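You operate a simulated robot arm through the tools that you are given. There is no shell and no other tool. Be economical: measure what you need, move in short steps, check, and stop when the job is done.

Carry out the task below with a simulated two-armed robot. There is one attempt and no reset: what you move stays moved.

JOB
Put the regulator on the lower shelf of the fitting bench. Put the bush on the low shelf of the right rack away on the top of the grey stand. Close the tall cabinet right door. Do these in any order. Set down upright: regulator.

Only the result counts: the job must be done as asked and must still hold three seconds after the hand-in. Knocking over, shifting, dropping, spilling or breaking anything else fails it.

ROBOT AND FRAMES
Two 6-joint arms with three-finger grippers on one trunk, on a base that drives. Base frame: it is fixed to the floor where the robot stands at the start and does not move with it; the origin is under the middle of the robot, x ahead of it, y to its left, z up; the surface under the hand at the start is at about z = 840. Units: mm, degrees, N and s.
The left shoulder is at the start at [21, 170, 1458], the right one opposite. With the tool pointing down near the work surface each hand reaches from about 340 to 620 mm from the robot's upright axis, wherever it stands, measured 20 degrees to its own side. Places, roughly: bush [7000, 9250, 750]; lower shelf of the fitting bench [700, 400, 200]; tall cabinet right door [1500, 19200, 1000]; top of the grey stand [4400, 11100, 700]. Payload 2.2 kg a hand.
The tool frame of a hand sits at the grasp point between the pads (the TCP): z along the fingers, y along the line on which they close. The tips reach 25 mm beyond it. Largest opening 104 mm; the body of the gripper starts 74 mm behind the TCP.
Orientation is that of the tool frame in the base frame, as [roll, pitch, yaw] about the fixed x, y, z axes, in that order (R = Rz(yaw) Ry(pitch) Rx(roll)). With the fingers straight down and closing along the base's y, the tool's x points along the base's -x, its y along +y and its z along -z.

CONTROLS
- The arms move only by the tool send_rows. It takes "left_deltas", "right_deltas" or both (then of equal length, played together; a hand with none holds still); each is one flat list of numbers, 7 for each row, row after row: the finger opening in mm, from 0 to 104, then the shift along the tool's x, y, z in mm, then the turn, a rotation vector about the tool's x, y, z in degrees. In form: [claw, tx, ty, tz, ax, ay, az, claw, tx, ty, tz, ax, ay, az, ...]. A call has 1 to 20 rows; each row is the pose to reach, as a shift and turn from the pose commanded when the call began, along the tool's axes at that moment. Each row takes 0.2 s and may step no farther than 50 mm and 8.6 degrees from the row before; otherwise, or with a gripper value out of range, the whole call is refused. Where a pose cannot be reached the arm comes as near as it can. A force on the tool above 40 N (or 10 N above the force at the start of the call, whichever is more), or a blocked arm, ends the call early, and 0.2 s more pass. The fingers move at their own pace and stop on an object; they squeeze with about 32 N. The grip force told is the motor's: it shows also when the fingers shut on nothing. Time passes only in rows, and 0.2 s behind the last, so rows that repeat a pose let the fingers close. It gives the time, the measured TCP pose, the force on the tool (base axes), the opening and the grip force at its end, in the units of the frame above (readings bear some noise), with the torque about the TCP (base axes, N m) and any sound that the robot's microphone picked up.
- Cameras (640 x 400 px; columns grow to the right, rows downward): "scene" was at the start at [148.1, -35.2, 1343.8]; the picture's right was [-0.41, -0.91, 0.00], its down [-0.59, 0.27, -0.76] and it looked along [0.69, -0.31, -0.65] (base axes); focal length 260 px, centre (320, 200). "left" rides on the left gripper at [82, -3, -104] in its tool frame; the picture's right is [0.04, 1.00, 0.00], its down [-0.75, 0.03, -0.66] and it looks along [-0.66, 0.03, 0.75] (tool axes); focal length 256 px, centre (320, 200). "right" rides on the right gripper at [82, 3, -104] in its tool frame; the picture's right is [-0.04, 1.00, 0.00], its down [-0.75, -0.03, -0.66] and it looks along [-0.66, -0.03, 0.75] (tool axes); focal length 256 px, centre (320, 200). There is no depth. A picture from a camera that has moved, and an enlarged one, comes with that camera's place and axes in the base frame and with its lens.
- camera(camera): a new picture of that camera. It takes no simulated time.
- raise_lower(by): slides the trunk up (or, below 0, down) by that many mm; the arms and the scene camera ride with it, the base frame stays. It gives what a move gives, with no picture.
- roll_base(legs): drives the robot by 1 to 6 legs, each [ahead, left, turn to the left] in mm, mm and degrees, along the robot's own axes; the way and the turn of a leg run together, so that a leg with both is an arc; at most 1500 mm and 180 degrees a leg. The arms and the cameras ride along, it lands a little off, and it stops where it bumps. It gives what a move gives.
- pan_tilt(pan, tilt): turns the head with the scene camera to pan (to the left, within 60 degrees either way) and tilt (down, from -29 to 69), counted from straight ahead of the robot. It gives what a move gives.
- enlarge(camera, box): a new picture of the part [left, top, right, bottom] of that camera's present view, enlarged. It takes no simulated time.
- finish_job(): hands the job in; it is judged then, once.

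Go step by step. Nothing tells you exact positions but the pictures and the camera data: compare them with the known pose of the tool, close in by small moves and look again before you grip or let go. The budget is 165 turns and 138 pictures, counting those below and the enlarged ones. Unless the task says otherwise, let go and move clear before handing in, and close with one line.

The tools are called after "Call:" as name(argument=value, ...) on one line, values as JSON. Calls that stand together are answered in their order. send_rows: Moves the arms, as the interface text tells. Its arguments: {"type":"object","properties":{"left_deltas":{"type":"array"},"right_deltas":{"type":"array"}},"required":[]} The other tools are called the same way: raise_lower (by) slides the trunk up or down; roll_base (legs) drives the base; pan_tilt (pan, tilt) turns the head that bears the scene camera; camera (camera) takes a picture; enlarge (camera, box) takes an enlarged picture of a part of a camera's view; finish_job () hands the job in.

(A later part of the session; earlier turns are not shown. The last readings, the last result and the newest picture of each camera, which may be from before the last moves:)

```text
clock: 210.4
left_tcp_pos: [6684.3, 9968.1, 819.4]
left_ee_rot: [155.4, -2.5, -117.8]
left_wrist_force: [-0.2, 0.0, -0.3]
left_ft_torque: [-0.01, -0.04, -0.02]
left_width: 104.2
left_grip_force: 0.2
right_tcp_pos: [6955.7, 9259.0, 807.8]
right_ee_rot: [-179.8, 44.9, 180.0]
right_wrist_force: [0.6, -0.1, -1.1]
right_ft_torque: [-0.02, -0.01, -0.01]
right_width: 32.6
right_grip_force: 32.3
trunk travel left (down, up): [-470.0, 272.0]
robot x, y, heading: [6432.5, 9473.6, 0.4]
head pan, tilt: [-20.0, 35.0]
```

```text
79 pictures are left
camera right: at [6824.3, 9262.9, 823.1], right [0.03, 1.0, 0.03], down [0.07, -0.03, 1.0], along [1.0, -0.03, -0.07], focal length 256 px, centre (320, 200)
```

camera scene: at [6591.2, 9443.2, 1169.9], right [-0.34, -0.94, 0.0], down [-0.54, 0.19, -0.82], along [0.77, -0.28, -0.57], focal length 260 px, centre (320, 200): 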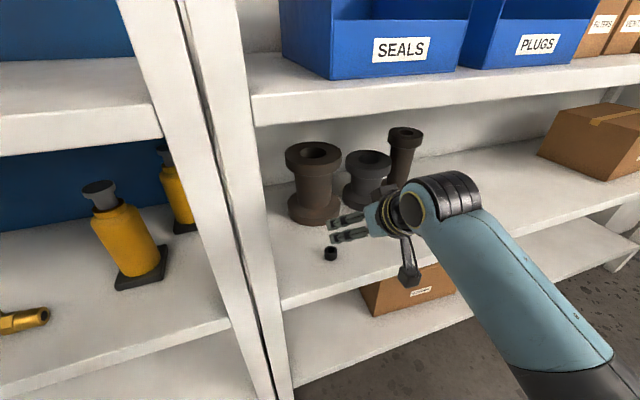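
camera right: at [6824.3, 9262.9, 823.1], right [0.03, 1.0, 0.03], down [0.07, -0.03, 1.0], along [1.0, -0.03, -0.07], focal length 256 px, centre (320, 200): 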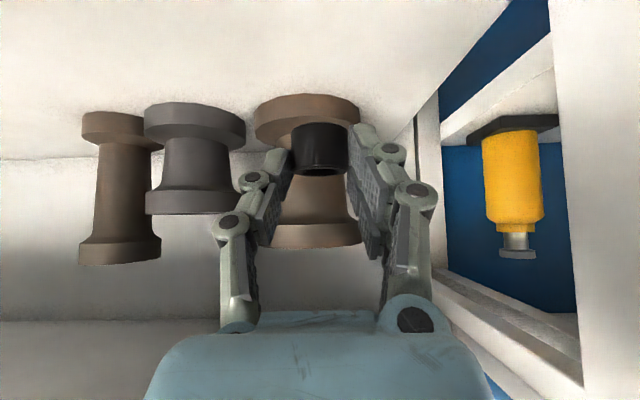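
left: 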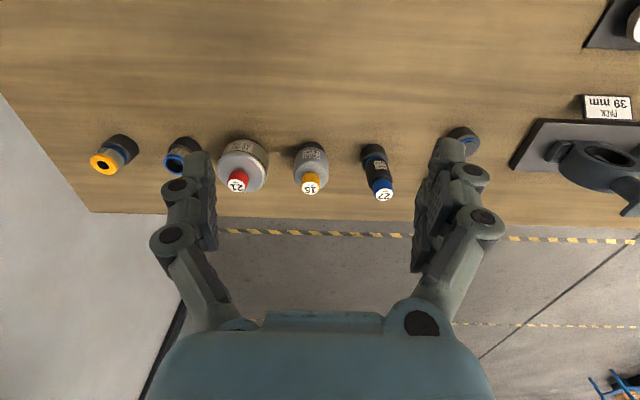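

The bush is held. I'll back out, raise, and look north-west for a shorter way to the stand.

Call:
roll_base(legs=[[-180, 0, 0]])

Call:
raise_lower(by=180)

Call:
pan_tilt(pan=60, tilt=25)

Call:
camera(camera="scene")

```text
clock: 211.9
left_tcp_pos: [6505.3, 9966.2, 818.2]
left_ee_rot: [155.4, -2.5, -118.5]
left_wrist_force: [0.5, -0.1, -0.4]
left_ft_torque: [-0.03, -0.06, 0.0]
left_width: 104.2
left_grip_force: 0.1
right_tcp_pos: [6769.6, 9253.0, 807.9]
right_ee_rot: [-179.8, 45.0, 179.4]
right_wrist_force: [0.0, 0.2, -1.0]
right_ft_torque: [0.0, -0.03, 0.0]
right_width: 32.6
right_grip_force: 32.2
trunk travel left (down, up): [-470.0, 272.0]
robot x, y, heading: [6249.1, 9474.3, -0.2]
head pan, tilt: [-20.0, 35.0]
```

```text
clock: 213.9
left_tcp_pos: [6506.8, 9965.2, 998.3]
left_ee_rot: [155.5, -2.5, -118.5]
left_wrist_force: [0.0, 0.3, 0.0]
left_ft_torque: [0.0, 0.0, 0.03]
left_width: 103.8
left_grip_force: 0.0
right_tcp_pos: [6769.8, 9252.1, 986.3]
right_ee_rot: [-179.8, 44.9, 179.4]
right_wrist_force: [0.0, 0.2, -1.6]
right_ft_torque: [0.03, 0.02, 0.0]
right_width: 32.8
right_grip_force: 31.3
trunk travel left (down, up): [-650.0, 92.0]
robot x, y, heading: [6253.0, 9468.7, -0.6]
head pan, tilt: [-20.0, 35.0]
```

```text
clock: 215.4
left_tcp_pos: [6507.9, 9965.5, 997.9]
left_ee_rot: [155.5, -2.5, -118.5]
left_wrist_force: [0.1, -0.3, 0.0]
left_ft_torque: [0.0, 0.02, -0.01]
left_width: 103.9
left_grip_force: 0.0
right_tcp_pos: [6769.4, 9252.9, 986.3]
right_ee_rot: [-179.8, 44.8, 179.4]
right_wrist_force: [0.0, 0.0, -1.3]
right_ft_torque: [0.0, -0.01, -0.02]
right_width: 32.6
right_grip_force: 32.3
trunk travel left (down, up): [-650.0, 92.0]
robot x, y, heading: [6248.8, 9472.0, -0.4]
head pan, tilt: [60.0, 25.0]
```

```text
78 pictures are left
camera scene: at [6368.4, 9551.7, 1367.6], right [0.86, -0.51, 0.0], down [-0.21, -0.36, -0.91], along [0.46, 0.78, -0.42], focal length 260 px, centre (320, 200)
```

scene: 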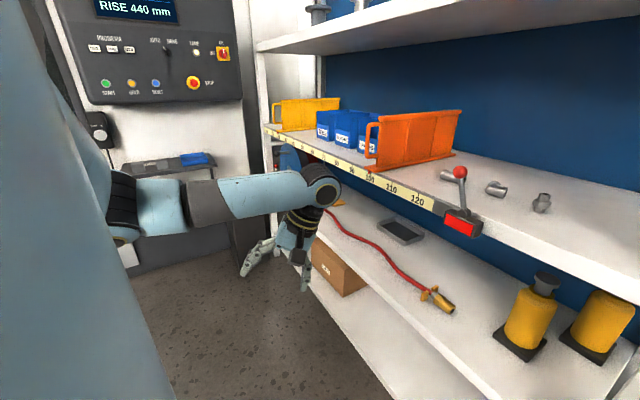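

The north side looks tight around the control panel, so I'll return by the known southern route.

Call:
roll_base(legs=[[0, 0, 0.5], [0, -1400, 0], [0, -1400, 0], [0, -1400, 0], [0, -1400, 0], [0, 0, 90]])

Call:
pan_tilt(pan=45, tilt=25)

Call:
camera(camera="scene")

```text
clock: 246.2
left_tcp_pos: [5666.7, 4159.8, 998.6]
left_ee_rot: [155.4, -2.5, -30.0]
left_wrist_force: [-0.2, 0.2, 0.2]
left_ft_torque: [-0.03, 0.02, 0.01]
left_width: 104.0
left_grip_force: 0.1
right_tcp_pos: [6385.8, 4404.5, 985.6]
right_ee_rot: [-179.8, 44.8, -92.2]
right_wrist_force: [0.4, 0.5, -1.1]
right_ft_torque: [-0.04, -0.03, -0.02]
right_width: 32.4
right_grip_force: 31.7
trunk travel left (down, up): [-650.0, 92.0]
robot x, y, heading: [6152.2, 3893.0, 88.4]
head pan, tilt: [60.0, 25.0]
```

```text
clock: 247.0
left_tcp_pos: [5666.8, 4159.7, 999.2]
left_ee_rot: [155.4, -2.5, -30.0]
left_wrist_force: [0.4, -0.2, -0.1]
left_ft_torque: [0.0, -0.02, -0.02]
left_width: 103.8
left_grip_force: 0.0
right_tcp_pos: [6385.8, 4404.4, 985.7]
right_ee_rot: [-179.8, 44.9, -92.2]
right_wrist_force: [0.6, 0.7, -0.8]
right_ft_torque: [-0.02, 0.03, 0.03]
right_width: 32.4
right_grip_force: 31.9
trunk travel left (down, up): [-650.0, 92.0]
robot x, y, heading: [6154.9, 3890.8, 88.4]
head pan, tilt: [45.0, 25.0]
```

```text
77 pictures are left
camera scene: at [6092.2, 4029.3, 1367.6], right [0.73, 0.68, 0.0], down [0.29, -0.31, -0.91], along [-0.62, 0.66, -0.42], focal length 260 px, centre (320, 200)
```

scene: 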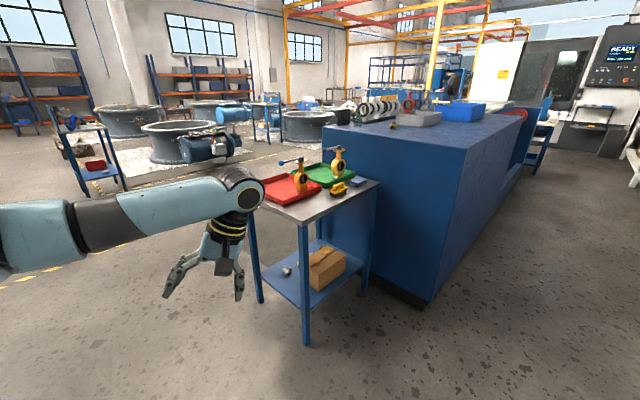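

I'll back off slightly, strafe west to the aisle, and drive north to y≈8900.

Call:
roll_base(legs=[[-200, 0, 1.6], [0, 1250, 0], [0, 1250, 0], [1450, 0, 0], [1450, 0, 0], [1450, 0, 0]])

Call:
roll_base(legs=[[500, 0, 0]])

Call:
pan_tilt(pan=-10, tilt=20)

Call:
camera(camera="scene")

```text
clock: 281.4
left_tcp_pos: [2925.1, 8278.5, 998.1]
left_ee_rot: [155.3, -2.4, -23.1]
left_wrist_force: [0.8, 0.7, -0.6]
left_ft_torque: [-0.01, -0.05, 0.0]
left_width: 104.0
left_grip_force: 0.0
right_tcp_pos: [3610.8, 8607.4, 986.8]
right_ee_rot: [-179.9, 44.9, -85.3]
right_wrist_force: [0.5, -0.1, -0.7]
right_ft_torque: [-0.02, 0.01, 0.0]
right_width: 32.6
right_grip_force: 31.9
trunk travel left (down, up): [-650.0, 92.0]
robot x, y, heading: [3442.9, 8066.1, 95.0]
head pan, tilt: [45.0, 25.0]
```

```text
clock: 284.3
left_tcp_pos: [2875.5, 8762.2, 999.3]
left_ee_rot: [155.4, -2.4, -22.4]
left_wrist_force: [0.5, 0.9, -0.4]
left_ft_torque: [-0.01, 0.0, 0.0]
left_width: 104.0
left_grip_force: 0.0
right_tcp_pos: [3557.7, 9100.1, 986.8]
right_ee_rot: [-179.8, 44.9, -84.6]
right_wrist_force: [0.4, 1.1, -1.2]
right_ft_torque: [-0.02, 0.02, -0.02]
right_width: 32.4
right_grip_force: 32.0
trunk travel left (down, up): [-650.0, 92.0]
robot x, y, heading: [3394.7, 8559.5, 95.7]
head pan, tilt: [45.0, 25.0]
```

```text
clock: 285.6
left_tcp_pos: [2876.5, 8762.0, 999.1]
left_ee_rot: [155.5, -2.5, -22.4]
left_wrist_force: [1.2, -0.5, 0.5]
left_ft_torque: [0.01, 0.01, -0.01]
left_width: 104.2
left_grip_force: 0.0
right_tcp_pos: [3557.7, 9099.2, 986.5]
right_ee_rot: [-179.8, 45.0, -84.6]
right_wrist_force: [0.7, -0.4, -1.3]
right_ft_torque: [-0.05, 0.03, -0.02]
right_width: 32.3
right_grip_force: 32.3
trunk travel left (down, up): [-650.0, 92.0]
robot x, y, heading: [3395.2, 8558.9, 95.7]
head pan, tilt: [-10.0, 20.0]
```

```text
76 pictures are left
camera scene: at [3394.1, 8723.1, 1375.7], right [1.0, -0.07, 0.0], down [-0.03, -0.34, -0.94], along [0.07, 0.94, -0.34], focal length 260 px, centre (320, 200)
```

scene: 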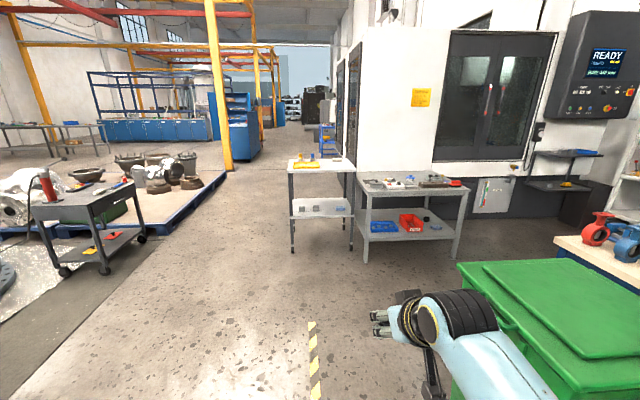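

The grey stand (front edge y≈10770, x≈3980–4810) is ahead, beyond the green bin. I'll zoom on its top to choose a free spot.

Call:
enlarge(camera="scene", box=[270, 140, 490, 278])

```text
2.90 times, centred on (380, 209) of scene
camera zoom: at [3394.1, 8723.1, 1375.7], right [1.0, -0.07, 0.0], down [-0.03, -0.34, -0.94], along [0.07, 0.94, -0.34], focal length 754 px, centre (146, 174)
```

zoom: 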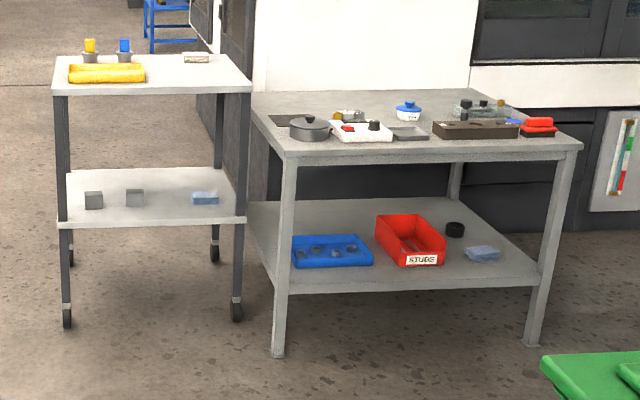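

The front of the stand is crowded, so I'll get closer for a better look at the free areas.

Call:
roll_base(legs=[[0, 0, -5.7], [1450, 0, 0], [0, -700, 0]])

Call:
pan_tilt(pan=-8, tilt=35)

Call:
camera(camera="scene")

```text
clock: 296.8
left_tcp_pos: [3642.9, 10273.4, 998.3]
left_ee_rot: [155.4, -2.5, -31.5]
left_wrist_force: [0.4, 0.3, 0.3]
left_ft_torque: [0.02, 0.01, -0.04]
left_width: 103.9
left_grip_force: 0.1
right_tcp_pos: [4366.7, 10499.4, 986.8]
right_ee_rot: [-179.7, 44.9, -93.7]
right_wrist_force: [0.4, 1.1, -1.3]
right_ft_torque: [-0.04, -0.04, -0.01]
right_width: 32.5
right_grip_force: 32.3
trunk travel left (down, up): [-650.0, 92.0]
robot x, y, heading: [4117.8, 9994.6, 86.6]
head pan, tilt: [-10.0, 20.0]
```

```text
clock: 297.6
left_tcp_pos: [3641.2, 10274.2, 998.6]
left_ee_rot: [155.4, -2.5, -31.5]
left_wrist_force: [0.4, -0.1, 0.0]
left_ft_torque: [-0.04, -0.01, 0.02]
left_width: 104.0
left_grip_force: 0.2
right_tcp_pos: [4366.7, 10499.6, 986.2]
right_ee_rot: [-179.7, 44.9, -93.7]
right_wrist_force: [-0.2, 0.1, -1.3]
right_ft_torque: [-0.01, 0.0, -0.01]
right_width: 32.5
right_grip_force: 31.7
trunk travel left (down, up): [-650.0, 92.0]
robot x, y, heading: [4119.7, 9997.1, 86.9]
head pan, tilt: [-8.0, 35.0]
```

```text
74 pictures are left
camera scene: at [4141.1, 10150.0, 1351.9], right [0.98, -0.2, 0.0], down [-0.11, -0.56, -0.82], along [0.16, 0.8, -0.57], focal length 260 px, centre (320, 200)
```

scene: 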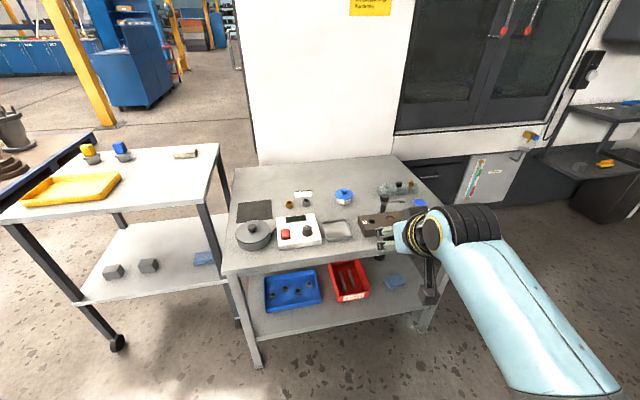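

Call:
enlarge(camera="scene", box=[215, 145, 455, 295])

```text
2.67 times, centred on (335, 220) of scene
camera zoom: at [4141.1, 10150.0, 1351.9], right [0.98, -0.2, 0.0], down [-0.11, -0.56, -0.82], along [0.16, 0.8, -0.57], focal length 694 px, centre (280, 147)
```

zoom: 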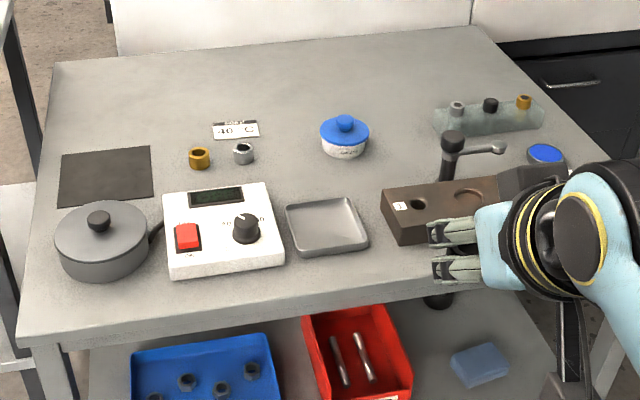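

The best spot is the front strip between the tray and the dark box, at about [4396, 10778]. I'll square up, lower the trunk and approach short of it.

Call:
roll_base(legs=[[0, 0, 3.1], [130, -57, 0]])

Call:
raise_lower(by=-150)

Call:
pan_tilt(pan=-15, tilt=45)

Call:
camera(camera="right")

Call:
camera(camera="scene")

```text
clock: 299.3
left_tcp_pos: [3685.0, 10379.1, 998.0]
left_ee_rot: [155.4, -2.5, -28.6]
left_wrist_force: [0.6, -0.1, 0.4]
left_ft_torque: [-0.05, -0.01, 0.0]
left_width: 104.0
left_grip_force: 0.1
right_tcp_pos: [4398.1, 10643.0, 984.8]
right_ee_rot: [-179.7, 44.8, -90.9]
right_wrist_force: [-0.4, 1.0, -1.3]
right_ft_torque: [-0.02, 0.02, 0.0]
right_width: 32.5
right_grip_force: 31.8
trunk travel left (down, up): [-650.0, 92.0]
robot x, y, heading: [4176.2, 10124.8, 89.9]
head pan, tilt: [-8.0, 35.0]
```

```text
clock: 301.1
left_tcp_pos: [3684.9, 10378.1, 848.6]
left_ee_rot: [155.5, -2.5, -28.5]
left_wrist_force: [-0.4, -0.3, 0.6]
left_ft_torque: [0.01, 0.03, 0.03]
left_width: 103.8
left_grip_force: 0.0
right_tcp_pos: [4397.8, 10641.6, 836.0]
right_ee_rot: [-179.8, 44.9, -90.7]
right_wrist_force: [-0.2, -0.1, -0.5]
right_ft_torque: [-0.01, 0.02, 0.01]
right_width: 32.3
right_grip_force: 31.4
trunk travel left (down, up): [-500.0, 242.0]
robot x, y, heading: [4176.5, 10123.6, 89.5]
head pan, tilt: [-8.0, 35.0]
```

```text
clock: 301.8
left_tcp_pos: [3684.3, 10378.9, 848.6]
left_ee_rot: [155.4, -2.4, -28.5]
left_wrist_force: [0.2, -0.4, 0.8]
left_ft_torque: [-0.02, -0.03, -0.01]
left_width: 104.3
left_grip_force: 0.1
right_tcp_pos: [4398.2, 10640.6, 835.1]
right_ee_rot: [-179.8, 44.7, -90.8]
right_wrist_force: [-0.1, 0.5, -1.4]
right_ft_torque: [-0.02, 0.01, -0.01]
right_width: 32.7
right_grip_force: 32.5
trunk travel left (down, up): [-500.0, 242.0]
robot x, y, heading: [4179.8, 10121.4, 89.6]
head pan, tilt: [-15.0, 45.0]
```

```text
72 pictures are left
camera right: at [4392.5, 10510.4, 852.3], right [-1.0, 0.04, 0.03], down [0.03, 0.07, 1.0], along [0.04, 1.0, -0.07], focal length 256 px, centre (320, 200)
```

right: 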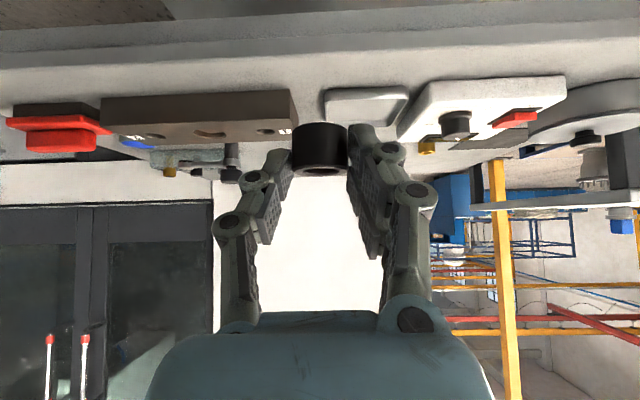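

```text
71 pictures are left
camera scene: at [4199.7, 10273.0, 1185.8], right [0.96, -0.27, 0.0], down [-0.19, -0.68, -0.71], along [0.19, 0.68, -0.71], focal length 260 px, centre (320, 200)
```

scene: 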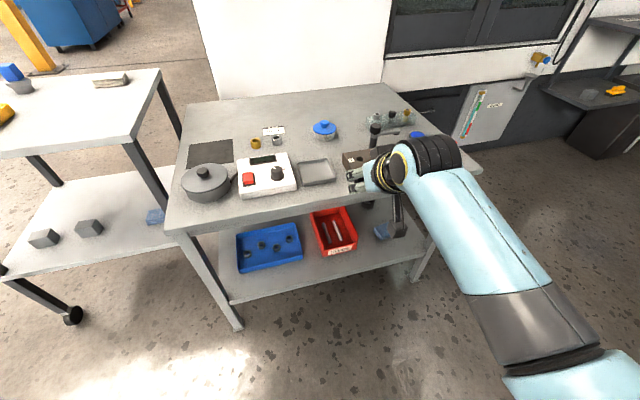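

I'll zoom both views to locate the edge and the surface height.

Call:
enlarge(camera="right", box=[200, 20, 440, 170])

Call:
enlarge(camera="scene", box=[270, 130, 430, 230])

```text
2.67 times, centred on (320, 95) of right
camera zoom: at [4392.5, 10510.4, 852.3], right [-1.0, 0.04, 0.03], down [0.03, 0.07, 1.0], along [0.04, 1.0, -0.07], focal length 683 px, centre (320, 480)
```

zoom: 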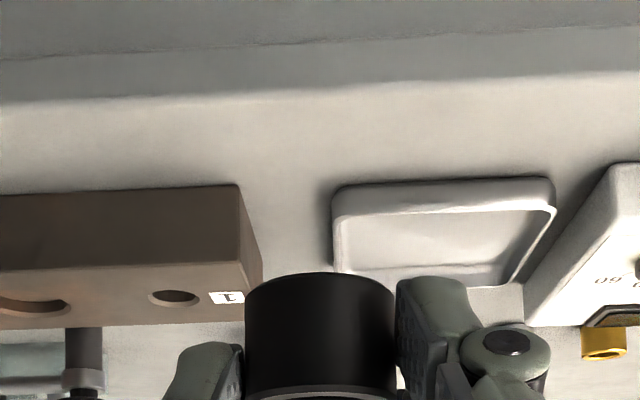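

```text
4.00 times, centred on (350, 180) of scene
camera zoom: at [4199.7, 10273.0, 1185.8], right [0.96, -0.27, 0.0], down [-0.19, -0.68, -0.71], along [0.19, 0.68, -0.71], focal length 1040 px, centre (200, 280)
```

zoom: 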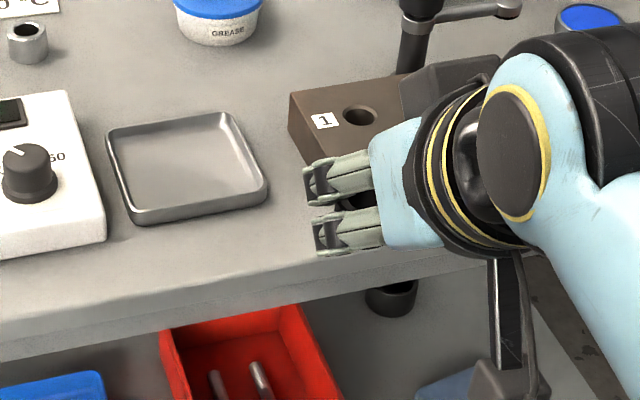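

The front edge is at about y≈10712, the surface at z≈710–720, and the tray and box fronts at about 10783. I'll aim the bush at [4413, 10752] and lower to just above.

Call:
roll_base(legs=[[100, -15, 0.4]])

Call:
send_rows(right_deltas=[15, 18, 0, 18, 0, 0, 0, 15, 36, 0, 36, 0, 0, 0, 15, 50, 0, 50, 0, 0, 0, 15, 50, 0, 50, 0, 0, 0])

Call:
camera(camera="right")

Call:
enlarge(camera="scene", box=[270, 130, 430, 230])

```text
clock: 302.9
left_tcp_pos: [3697.7, 10477.9, 848.1]
left_ee_rot: [155.3, -2.5, -28.0]
left_wrist_force: [-0.7, 1.0, 0.2]
left_ft_torque: [-0.06, 0.02, -0.03]
left_width: 104.1
left_grip_force: 0.0
right_tcp_pos: [4408.1, 10746.9, 835.3]
right_ee_rot: [-179.8, 44.8, -90.2]
right_wrist_force: [-0.4, 0.2, -0.8]
right_ft_torque: [-0.04, 0.01, -0.03]
right_width: 32.2
right_grip_force: 32.6
trunk travel left (down, up): [-500.0, 242.0]
robot x, y, heading: [4190.4, 10226.6, 90.2]
head pan, tilt: [-15.0, 45.0]
```

```text
clock: 303.9
left_tcp_pos: [3697.6, 10477.0, 849.0]
left_ee_rot: [155.5, -2.5, -27.9]
left_wrist_force: [-0.1, 0.3, -0.8]
left_ft_torque: [0.03, 0.01, -0.03]
left_width: 104.0
left_grip_force: 0.1
right_tcp_pos: [4409.1, 10744.7, 762.4]
right_ee_rot: [-179.8, 44.9, -90.2]
right_wrist_force: [-0.7, 0.3, -0.3]
right_ft_torque: [-0.02, -0.01, 0.0]
right_width: 32.3
right_grip_force: 32.4
trunk travel left (down, up): [-500.0, 242.0]
robot x, y, heading: [4191.9, 10225.7, 90.1]
head pan, tilt: [-15.0, 45.0]
```

```text
68 pictures are left
camera right: at [4404.7, 10613.9, 778.8], right [-1.0, 0.03, 0.03], down [0.03, 0.07, 1.0], along [0.03, 1.0, -0.07], focal length 256 px, centre (320, 200)
```

right: 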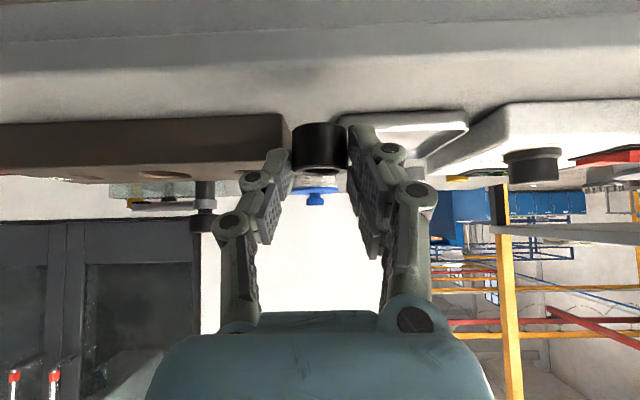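

```text
4.00 times, centred on (350, 180) of scene
camera zoom: at [4213.7, 10375.9, 1185.8], right [0.97, -0.26, 0.0], down [-0.18, -0.68, -0.71], along [0.18, 0.68, -0.71], focal length 1040 px, centre (200, 280)
```

zoom: 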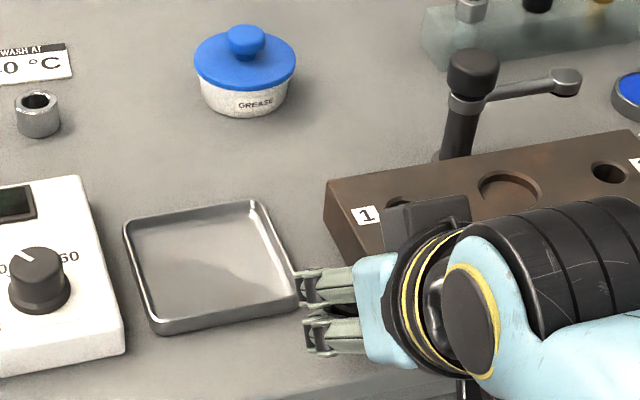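

The bush is right over the gap in the strip. I'll lower gradually, watching the force.

Call:
send_rows(right_deltas=[15, 4, 0, 4, 0, 0, 0, 15, 8, 0, 8, 0, 0, 0, 15, 8, 0, 8, 0, 0, 0])

Call:
send_rows(right_deltas=[15, 2, 0, 2, 0, 0, 0, 15, 2, 0, 2, 0, 0, 0])

Call:
camera(camera="right")

```text
clock: 304.7
left_tcp_pos: [3697.9, 10476.4, 848.4]
left_ee_rot: [155.4, -2.5, -28.0]
left_wrist_force: [0.5, 0.1, 0.5]
left_ft_torque: [-0.01, 0.01, 0.02]
left_width: 103.9
left_grip_force: 0.0
right_tcp_pos: [4411.1, 10746.6, 753.6]
right_ee_rot: [-179.8, 44.9, -90.2]
right_wrist_force: [0.2, -0.2, -1.1]
right_ft_torque: [-0.02, 0.01, -0.01]
right_width: 32.3
right_grip_force: 32.0
trunk travel left (down, up): [-500.0, 242.0]
robot x, y, heading: [4190.4, 10228.6, 90.1]
head pan, tilt: [-15.0, 45.0]
```

```text
clock: 305.3
left_tcp_pos: [3697.8, 10475.8, 849.3]
left_ee_rot: [155.4, -2.4, -28.0]
left_wrist_force: [0.0, -0.3, -0.3]
left_ft_torque: [0.0, -0.02, -0.01]
left_width: 104.2
left_grip_force: 0.0
right_tcp_pos: [4410.2, 10744.5, 751.3]
right_ee_rot: [-179.9, 44.9, -90.1]
right_wrist_force: [0.0, 0.0, -1.4]
right_ft_torque: [-0.03, 0.02, 0.02]
right_width: 32.7
right_grip_force: 32.3
trunk travel left (down, up): [-500.0, 242.0]
robot x, y, heading: [4193.6, 10226.5, 90.0]
head pan, tilt: [-15.0, 45.0]
```

```text
66 pictures are left
camera right: at [4405.9, 10614.7, 766.9], right [-1.0, 0.03, 0.03], down [0.03, 0.07, 1.0], along [0.03, 1.0, -0.07], focal length 256 px, centre (320, 200)
```

right: 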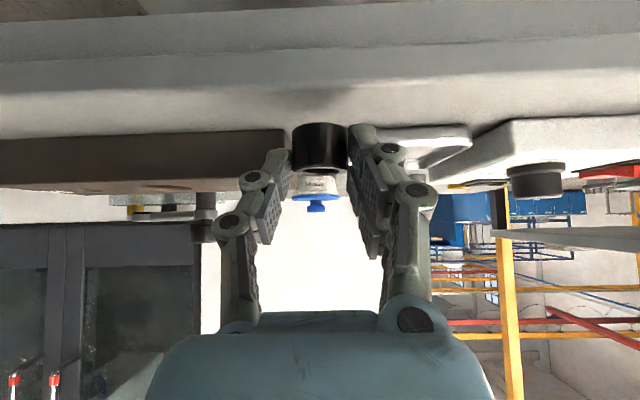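

Getting close; I'll continue in 3 mm steps.

Call:
send_rows(right_deltas=[15, 2, 0, 2, 0, 0, 0, 15, 2, 0, 2, 0, 0, 0])

Call:
send_rows(right_deltas=[15, 2, 0, 2, 0, 0, 0, 15, 2, 0, 2, 0, 0, 0])

Call:
send_rows(right_deltas=[15, 1.5, 0, 1.5, 0, 0, 0, 15, 1.5, 0, 1.5, 0, 0, 0])

Call:
camera(camera="right")

```text
clock: 305.9
left_tcp_pos: [3697.2, 10476.5, 849.0]
left_ee_rot: [155.4, -2.5, -28.1]
left_wrist_force: [-0.2, -0.6, 0.2]
left_ft_torque: [0.0, 0.0, -0.04]
left_width: 103.8
left_grip_force: 0.2
right_tcp_pos: [4409.7, 10745.5, 748.0]
right_ee_rot: [-179.7, 45.0, -90.2]
right_wrist_force: [0.2, -0.3, -1.2]
right_ft_torque: [-0.05, 0.01, -0.02]
right_width: 32.5
right_grip_force: 32.0
trunk travel left (down, up): [-500.0, 242.0]
robot x, y, heading: [4192.6, 10225.8, 89.9]
head pan, tilt: [-15.0, 45.0]
```

```text
clock: 306.5
left_tcp_pos: [3698.5, 10477.0, 849.4]
left_ee_rot: [155.4, -2.6, -28.0]
left_wrist_force: [-0.1, 0.1, 0.8]
left_ft_torque: [0.02, 0.03, -0.01]
left_width: 103.8
left_grip_force: 0.1
right_tcp_pos: [4409.0, 10745.9, 746.6]
right_ee_rot: [-179.8, 44.9, -90.1]
right_wrist_force: [-0.9, -0.3, -0.3]
right_ft_torque: [-0.01, -0.01, -0.01]
right_width: 32.5
right_grip_force: 31.5
trunk travel left (down, up): [-500.0, 242.0]
robot x, y, heading: [4191.5, 10223.3, 90.0]
head pan, tilt: [-15.0, 45.0]
```

```text
clock: 307.1
left_tcp_pos: [3697.1, 10476.9, 848.0]
left_ee_rot: [155.5, -2.4, -28.0]
left_wrist_force: [-0.8, -0.2, -0.7]
left_ft_torque: [0.01, 0.01, -0.03]
left_width: 103.8
left_grip_force: 0.0
right_tcp_pos: [4410.4, 10745.6, 743.5]
right_ee_rot: [-179.8, 44.9, -90.1]
right_wrist_force: [0.7, 0.6, -0.9]
right_ft_torque: [-0.02, -0.01, 0.02]
right_width: 32.4
right_grip_force: 32.2
trunk travel left (down, up): [-500.0, 242.0]
robot x, y, heading: [4192.8, 10225.2, 90.2]
head pan, tilt: [-15.0, 45.0]
```

```text
65 pictures are left
camera right: at [4405.6, 10615.1, 759.0], right [-1.0, 0.03, 0.03], down [0.03, 0.07, 1.0], along [0.03, 1.0, -0.07], focal length 256 px, centre (320, 200)
```

right: 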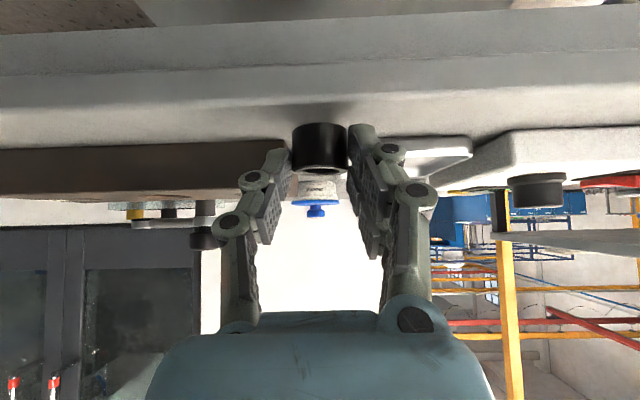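

Still a few millimetres to go; I'll continue.

Call:
send_rows(right_deltas=[15, 2, 0, 2, 0, 0, 0, 15, 2, 0, 2, 0, 0, 0])

Call:
send_rows(right_deltas=[15, 2, 0, 2, 0, 0, 0, 15, 2, 0, 2, 0, 0, 0])

Call:
send_rows(right_deltas=[15, 2, 0, 2, 0, 0, 0, 15, 2, 0, 2, 0, 0, 0])

Call:
camera(camera="right")

```text
clock: 307.7
left_tcp_pos: [3697.6, 10477.4, 848.8]
left_ee_rot: [155.3, -2.5, -28.1]
left_wrist_force: [0.8, 0.5, 0.0]
left_ft_torque: [0.01, 0.04, -0.01]
left_width: 104.0
left_grip_force: 0.0
right_tcp_pos: [4409.4, 10745.0, 739.1]
right_ee_rot: [-179.8, 44.9, -90.2]
right_wrist_force: [-0.3, -0.7, -1.7]
right_ft_torque: [-0.01, 0.01, -0.02]
right_width: 32.4
right_grip_force: 31.8
trunk travel left (down, up): [-500.0, 242.0]
robot x, y, heading: [4192.1, 10225.2, 89.9]
head pan, tilt: [-15.0, 45.0]
```

```text
clock: 308.3
left_tcp_pos: [3698.2, 10477.0, 848.0]
left_ee_rot: [155.4, -2.5, -28.0]
left_wrist_force: [0.3, -1.1, -0.3]
left_ft_torque: [-0.04, 0.0, 0.0]
left_width: 104.0
left_grip_force: 0.1
right_tcp_pos: [4410.0, 10745.2, 736.9]
right_ee_rot: [-179.8, 44.9, -90.2]
right_wrist_force: [-0.1, 0.0, -1.2]
right_ft_torque: [0.01, 0.03, -0.02]
right_width: 32.3
right_grip_force: 32.0
trunk travel left (down, up): [-500.0, 242.0]
robot x, y, heading: [4191.2, 10228.5, 90.5]
head pan, tilt: [-15.0, 45.0]
```

```text
clock: 308.9
left_tcp_pos: [3698.4, 10477.7, 848.5]
left_ee_rot: [155.4, -2.5, -28.0]
left_wrist_force: [0.7, 0.5, -0.7]
left_ft_torque: [0.02, 0.02, 0.0]
left_width: 104.0
left_grip_force: 0.0
right_tcp_pos: [4409.1, 10745.9, 734.1]
right_ee_rot: [-179.9, 44.9, -90.2]
right_wrist_force: [0.3, -0.2, 1.2]
right_ft_torque: [0.01, -0.02, 0.02]
right_width: 32.3
right_grip_force: 31.8
trunk travel left (down, up): [-500.0, 242.0]
robot x, y, heading: [4193.3, 10227.8, 90.2]
head pan, tilt: [-15.0, 45.0]
```

```text
64 pictures are left
camera right: at [4404.8, 10614.5, 750.9], right [-1.0, 0.03, 0.03], down [0.03, 0.07, 1.0], along [0.03, 1.0, -0.07], focal length 256 px, centre (320, 200)
```

right: 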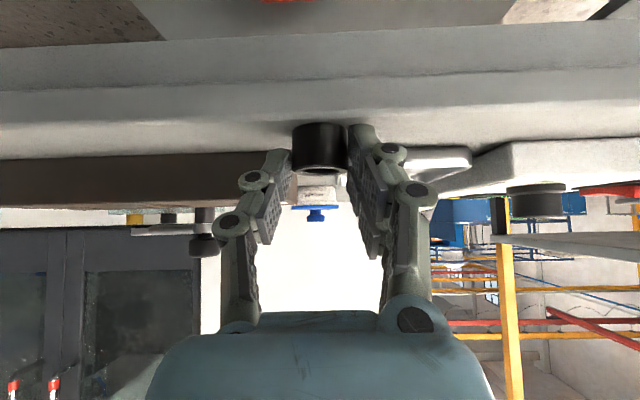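

Contact is just beginning (surface z≈703), and there is still room behind. I'll lift slightly, shift 14 mm deeper for edge margin, and set down again.

Call:
send_rows(right_deltas=[15, -3, 0, -3, 0, 0, 0, 15, -13, 0, 7, 0, 0, 0, 15, -13, 0, 7, 0, 0, 0, 15, -10, 0, 10, 0, 0, 0, 15, -9.5, 0, 10.5, 0, 0, 0, 15, -9.5, 0, 10.5, 0, 0, 0])

Call:
enlarge(camera="right", box=[200, 40, 440, 190])

```text
clock: 310.3
left_tcp_pos: [3697.6, 10476.6, 847.6]
left_ee_rot: [155.5, -2.5, -28.0]
left_wrist_force: [0.0, 0.9, -0.4]
left_ft_torque: [0.01, 0.01, 0.0]
left_width: 104.1
left_grip_force: 0.1
right_tcp_pos: [4408.6, 10760.6, 734.8]
right_ee_rot: [-179.8, 44.9, -90.2]
right_wrist_force: [-0.6, 1.4, 3.8]
right_ft_torque: [0.03, -0.06, 0.02]
right_width: 32.5
right_grip_force: 32.6
trunk travel left (down, up): [-500.0, 242.0]
robot x, y, heading: [4193.9, 10226.4, 90.2]
head pan, tilt: [-15.0, 45.0]
```

```text
2.67 times, centred on (320, 115) of right
camera zoom: at [4404.8, 10629.5, 750.6], right [-1.0, 0.03, 0.03], down [0.03, 0.07, 1.0], along [0.03, 1.0, -0.07], focal length 683 px, centre (320, 427)
```

zoom: 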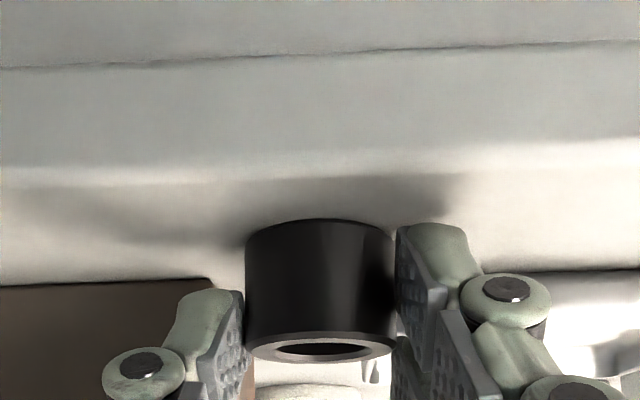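

The bush sits on the surface. I'll open modestly and retract along the tool axis.

Call:
send_rows(right_deltas=[34, 0, 0, 0, 0, 0, 0, 42, 0, 0, 0, 0, 0, 0, 52, 0, 0, 0, 0, 0, 0, 54, -1, 0, -1, 0, 0, 0, 54, -1, 0, -30, 0, 0, 0, 54, -1, 0, -70, 0, 0, 0, 54, -1, 0, -110, 0, 0, 0, 54, -1, 0, -110, 0, 0, 0])

Call:
camera(camera="right")

Call:
enlarge(camera="scene", box=[250, 120, 450, 245])

```text
clock: 312.1
left_tcp_pos: [3697.9, 10477.2, 847.8]
left_ee_rot: [155.4, -2.5, -27.9]
left_wrist_force: [0.6, 0.7, 0.6]
left_ft_torque: [0.01, 0.03, 0.0]
left_width: 103.8
left_grip_force: 0.1
right_tcp_pos: [4408.9, 10683.2, 812.6]
right_ee_rot: [-179.7, 44.8, -90.3]
right_wrist_force: [-0.4, 0.3, -0.2]
right_ft_torque: [-0.02, 0.01, 0.04]
right_width: 53.8
right_grip_force: 0.2
trunk travel left (down, up): [-500.0, 242.0]
robot x, y, heading: [4194.4, 10226.1, 89.9]
head pan, tilt: [-15.0, 45.0]
```

```text
62 pictures are left
camera right: at [4404.8, 10551.7, 829.0], right [-1.0, 0.03, 0.03], down [0.03, 0.07, 1.0], along [0.03, 1.0, -0.07], focal length 256 px, centre (320, 200)
```

right: 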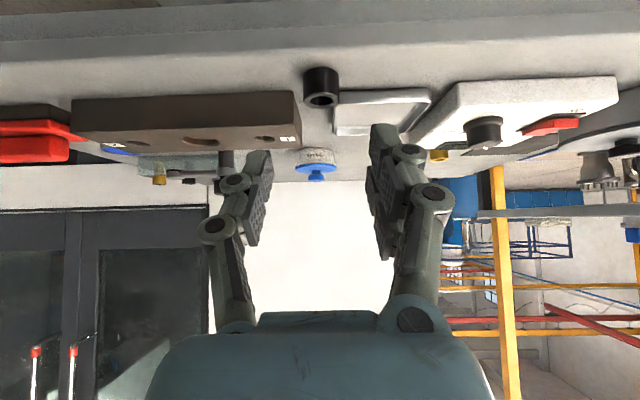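

```text
3.20 times, centred on (350, 182) of scene
camera zoom: at [4213.8, 10376.4, 1185.7], right [0.97, -0.26, 0.0], down [-0.18, -0.68, -0.71], along [0.18, 0.68, -0.71], focal length 832 px, centre (224, 256)
```

zoom: 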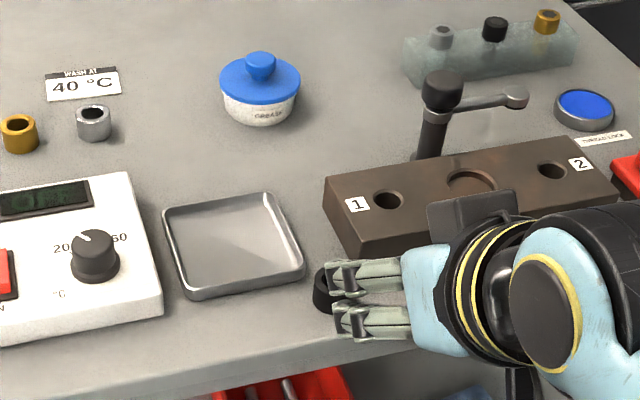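

The bush stands on the grey stand, clear of other things. I'll back off, go to the main aisle and head north to the tall cabinet.

Call:
roll_base(legs=[[-230, 0, 0]])

Call:
raise_lower(by=150)

Call:
roll_base(legs=[[0, 780, 0], [0, 780, 0]])

Call:
pan_tilt(pan=0, tilt=10)

Call:
camera(camera="scene")

```text
clock: 313.9
left_tcp_pos: [3698.2, 10246.1, 848.8]
left_ee_rot: [155.5, -2.6, -28.0]
left_wrist_force: [0.3, 0.1, -0.5]
left_ft_torque: [-0.01, 0.01, 0.0]
left_width: 104.0
left_grip_force: 0.2
right_tcp_pos: [4407.9, 10452.4, 813.7]
right_ee_rot: [-179.8, 44.9, -90.2]
right_wrist_force: [0.6, -0.1, -0.7]
right_ft_torque: [0.0, 0.02, 0.0]
right_width: 54.2
right_grip_force: 0.1
trunk travel left (down, up): [-500.0, 242.0]
robot x, y, heading: [4194.8, 9995.3, 90.3]
head pan, tilt: [-15.0, 45.0]
```

```text
clock: 315.6
left_tcp_pos: [3698.9, 10246.8, 997.2]
left_ee_rot: [155.3, -2.4, -27.8]
left_wrist_force: [0.1, -0.8, 0.0]
left_ft_torque: [0.0, 0.0, 0.01]
left_width: 103.9
left_grip_force: 0.1
right_tcp_pos: [4408.0, 10452.7, 962.3]
right_ee_rot: [-179.8, 44.8, -90.1]
right_wrist_force: [-0.3, 0.0, 0.1]
right_ft_torque: [0.0, -0.01, 0.0]
right_width: 54.0
right_grip_force: 0.0
trunk travel left (down, up): [-650.0, 92.0]
robot x, y, heading: [4189.1, 9997.6, 90.3]
head pan, tilt: [-15.0, 45.0]
```

```text
clock: 323.6
left_tcp_pos: [2131.2, 10239.1, 998.0]
left_ee_rot: [155.4, -2.5, -28.0]
left_wrist_force: [0.9, 0.1, -0.1]
left_ft_torque: [0.05, -0.03, 0.0]
left_width: 104.2
left_grip_force: 0.0
right_tcp_pos: [2840.8, 10447.1, 963.5]
right_ee_rot: [-179.7, 44.9, -90.1]
right_wrist_force: [-0.1, 1.1, 0.0]
right_ft_torque: [0.02, 0.01, 0.02]
right_width: 54.0
right_grip_force: 0.0
trunk travel left (down, up): [-650.0, 92.0]
robot x, y, heading: [2629.8, 9987.1, 90.0]
head pan, tilt: [-15.0, 45.0]
```

```text
clock: 324.6
left_tcp_pos: [2131.6, 10239.8, 999.6]
left_ee_rot: [155.5, -2.5, -27.9]
left_wrist_force: [0.0, 0.0, 0.0]
left_ft_torque: [-0.03, 0.0, 0.0]
left_width: 104.1
left_grip_force: 0.0
right_tcp_pos: [2842.1, 10446.6, 963.1]
right_ee_rot: [-179.8, 44.9, -90.2]
right_wrist_force: [-1.4, 0.4, 0.5]
right_ft_torque: [-0.01, 0.04, 0.0]
right_width: 54.0
right_grip_force: 0.0
trunk travel left (down, up): [-650.0, 92.0]
robot x, y, heading: [2624.9, 9991.4, 90.0]
head pan, tilt: [0.0, 10.0]
```

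```text
60 pictures are left
camera scene: at [2626.1, 10152.1, 1391.9], right [1.0, 0.0, 0.0], down [0.0, -0.17, -0.98], along [0.0, 0.98, -0.17], focal length 260 px, centre (320, 200)
```

scene: 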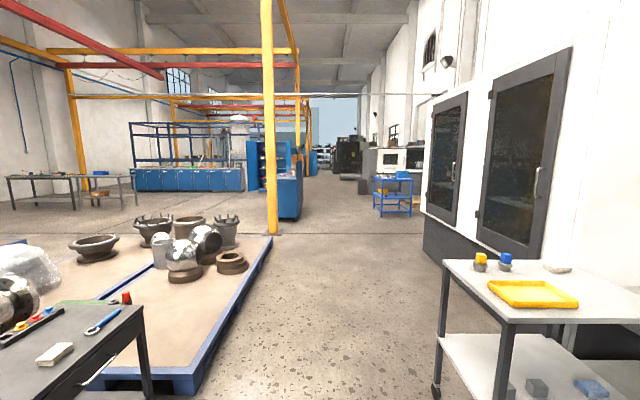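

The lane is clear (x≈1890–3320 here, widening beyond). I'll go north, shifting right to pass the blue cabinet.

Call:
roll_base(legs=[[1400, 0, 0], [1300, -200, 0], [1300, -200, 0]])

Call:
pan_tilt(pan=20, tilt=8)

Call:
camera(camera="scene")

```text
clock: 344.0
left_tcp_pos: [2663.2, 14244.3, 998.6]
left_ee_rot: [155.4, -2.4, -30.8]
left_wrist_force: [0.7, 0.6, 0.1]
left_ft_torque: [0.0, 0.01, -0.02]
left_width: 104.2
left_grip_force: 0.0
right_tcp_pos: [3382.0, 14417.9, 961.9]
right_ee_rot: [-179.9, 44.9, -92.9]
right_wrist_force: [1.1, 0.2, -0.7]
right_ft_torque: [-0.02, 0.01, -0.01]
right_width: 53.7
right_grip_force: 0.0
trunk travel left (down, up): [-650.0, 92.0]
robot x, y, heading: [3146.1, 13975.0, 87.1]
head pan, tilt: [0.0, 10.0]
```

```text
clock: 344.9
left_tcp_pos: [2663.1, 14244.5, 998.7]
left_ee_rot: [155.3, -2.5, -30.6]
left_wrist_force: [-0.3, 0.5, -0.3]
left_ft_torque: [-0.03, 0.05, 0.0]
left_width: 104.1
left_grip_force: 0.0
right_tcp_pos: [3382.9, 14418.8, 961.7]
right_ee_rot: [-179.8, 44.8, -92.9]
right_wrist_force: [0.5, -0.3, 0.7]
right_ft_torque: [0.0, -0.04, 0.0]
right_width: 54.2
right_grip_force: 0.2
trunk travel left (down, up): [-650.0, 92.0]
robot x, y, heading: [3147.0, 13975.3, 87.6]
head pan, tilt: [20.0, 8.0]
```

```text
59 pictures are left
camera scene: at [3121.5, 14129.6, 1395.2], right [0.95, 0.3, 0.0], down [0.04, -0.13, -0.99], along [-0.3, 0.94, -0.14], focal length 260 px, centre (320, 200)
```

scene: 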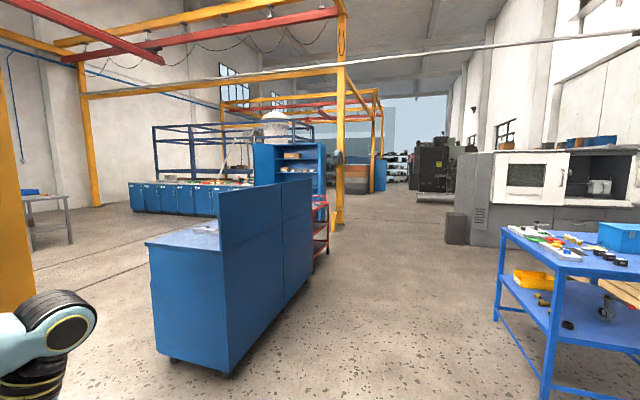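

The tall blue cabinet is ahead-left beyond the blue desk. I'll drive on along x≈3050 and look.

Call:
roll_base(legs=[[0, 0, 3], [1300, 0, 0], [1300, 0, 0]])

Call:
pan_tilt(pan=35, tilt=10)

Call:
camera(camera="scene")

```text
clock: 358.1
left_tcp_pos: [2668.6, 16865.1, 999.3]
left_ee_rot: [155.3, -2.5, -28.5]
left_wrist_force: [-0.8, -0.1, 0.2]
left_ft_torque: [0.01, 0.03, 0.0]
left_width: 103.9
left_grip_force: 0.1
right_tcp_pos: [3380.1, 17065.8, 962.2]
right_ee_rot: [-179.8, 44.8, -90.7]
right_wrist_force: [0.9, -0.1, 0.3]
right_ft_torque: [0.01, 0.01, 0.03]
right_width: 53.8
right_grip_force: 0.1
trunk travel left (down, up): [-650.0, 92.0]
robot x, y, heading: [3163.5, 16611.1, 89.6]
head pan, tilt: [20.0, 8.0]
```

```text
clock: 358.9
left_tcp_pos: [2667.3, 16864.8, 1000.2]
left_ee_rot: [155.5, -2.5, -28.5]
left_wrist_force: [0.7, 0.5, 0.1]
left_ft_torque: [0.03, -0.01, 0.01]
left_width: 104.0
left_grip_force: 0.0
right_tcp_pos: [3379.9, 17063.9, 962.7]
right_ee_rot: [-179.7, 44.9, -90.6]
right_wrist_force: [0.0, -0.4, 0.5]
right_ft_torque: [0.01, -0.03, 0.03]
right_width: 54.1
right_grip_force: 0.0
trunk travel left (down, up): [-650.0, 92.0]
robot x, y, heading: [3163.0, 16611.0, 89.8]
head pan, tilt: [35.0, 10.0]
```

```text
58 pictures are left
camera scene: at [3108.5, 16756.8, 1392.0], right [0.82, 0.57, 0.0], down [0.1, -0.14, -0.98], along [-0.56, 0.81, -0.17], focal length 260 px, centre (320, 200)
```

scene: 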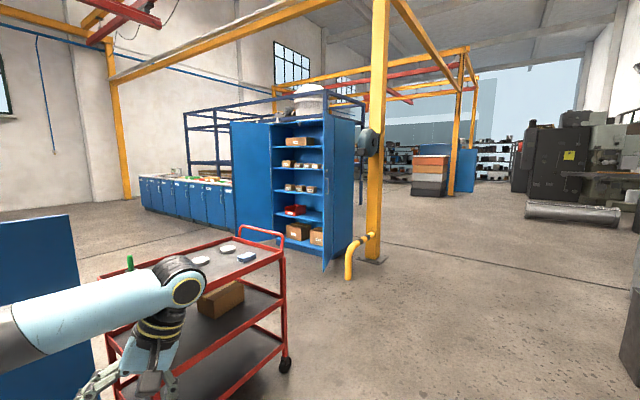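

The tall cabinet's right door is standing open toward the south. I'll zoom in.

Call:
enlarge(camera="scene", box=[210, 100, 410, 290])

```text
2.11 times, centred on (310, 195) of scene
camera zoom: at [3108.5, 16756.8, 1392.0], right [0.82, 0.57, 0.0], down [0.1, -0.14, -0.98], along [-0.56, 0.81, -0.17], focal length 548 px, centre (341, 210)
```

zoom: 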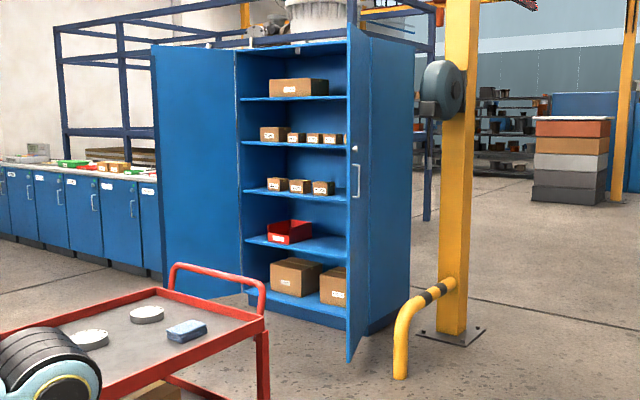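

The right door is hinged at about [1430, 19600], with its free edge near [1500, 19130]. I plan to push it shut from its outer (east) side with closed fingers, approaching with a north-west heading. First I'll drive to about [1950, 18600].

Call:
roll_base(legs=[[950, 0, 0], [950, 0, 0], [0, 0, 40]])

Call:
send_rows(right_deltas=[30, 0, 0, 0, 0, 0, 0, 10, 0, 0, 0, 0, 0, 0, 0, 0, 0, 0, 0, 0, 0, 0, 0, 0, 0, 0, 0, 0])

Call:
pan_tilt(pan=10, tilt=15)

Call:
camera(camera="scene")

```text
clock: 370.2
left_tcp_pos: [2658.0, 18384.1, 999.2]
left_ee_rot: [155.3, -2.5, 11.6]
left_wrist_force: [0.0, 0.9, 0.6]
left_ft_torque: [0.01, 0.0, -0.03]
left_width: 103.9
left_grip_force: 0.1
right_tcp_pos: [3075.7, 18995.8, 962.7]
right_ee_rot: [-179.8, 44.9, -50.6]
right_wrist_force: [-0.6, -0.1, -0.1]
right_ft_torque: [0.01, -0.01, 0.01]
right_width: 54.1
right_grip_force: 0.0
trunk travel left (down, up): [-650.0, 92.0]
robot x, y, heading: [3199.9, 18505.2, 129.7]
head pan, tilt: [35.0, 10.0]
```

```text
clock: 371.2
left_tcp_pos: [2659.2, 18385.8, 998.2]
left_ee_rot: [155.4, -2.5, 11.6]
left_wrist_force: [0.0, 0.1, 0.8]
left_ft_torque: [-0.05, -0.01, -0.01]
left_width: 104.0
left_grip_force: 0.1
right_tcp_pos: [3075.2, 18996.2, 963.1]
right_ee_rot: [-179.8, 44.9, -50.6]
right_wrist_force: [-0.2, 0.1, -0.1]
right_ft_torque: [0.01, -0.04, 0.0]
right_width: 0.0
right_grip_force: 28.5
trunk travel left (down, up): [-650.0, 92.0]
robot x, y, heading: [3200.0, 18505.7, 129.5]
head pan, tilt: [35.0, 10.0]
```

```text
clock: 372.1
left_tcp_pos: [2657.9, 18384.8, 999.0]
left_ee_rot: [155.4, -2.6, 11.6]
left_wrist_force: [-1.2, -0.4, -1.2]
left_ft_torque: [-0.02, 0.03, -0.02]
left_width: 104.1
left_grip_force: 0.0
right_tcp_pos: [3075.9, 18997.1, 961.9]
right_ee_rot: [-179.8, 44.9, -50.6]
right_wrist_force: [0.6, -0.9, 0.2]
right_ft_torque: [0.01, 0.02, 0.01]
right_width: 0.3
right_grip_force: 28.5
trunk travel left (down, up): [-650.0, 92.0]
robot x, y, heading: [3200.1, 18507.2, 129.9]
head pan, tilt: [10.0, 15.0]
```

```text
56 pictures are left
camera scene: at [3083.8, 18621.4, 1383.8], right [0.65, 0.76, 0.0], down [0.2, -0.17, -0.97], along [-0.74, 0.62, -0.26], focal length 260 px, centre (320, 200)
```

scene: 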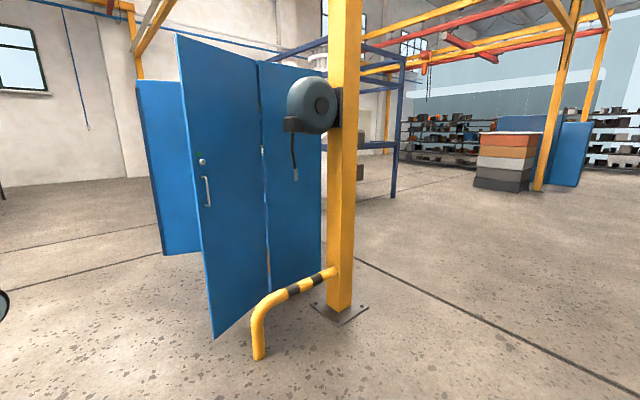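

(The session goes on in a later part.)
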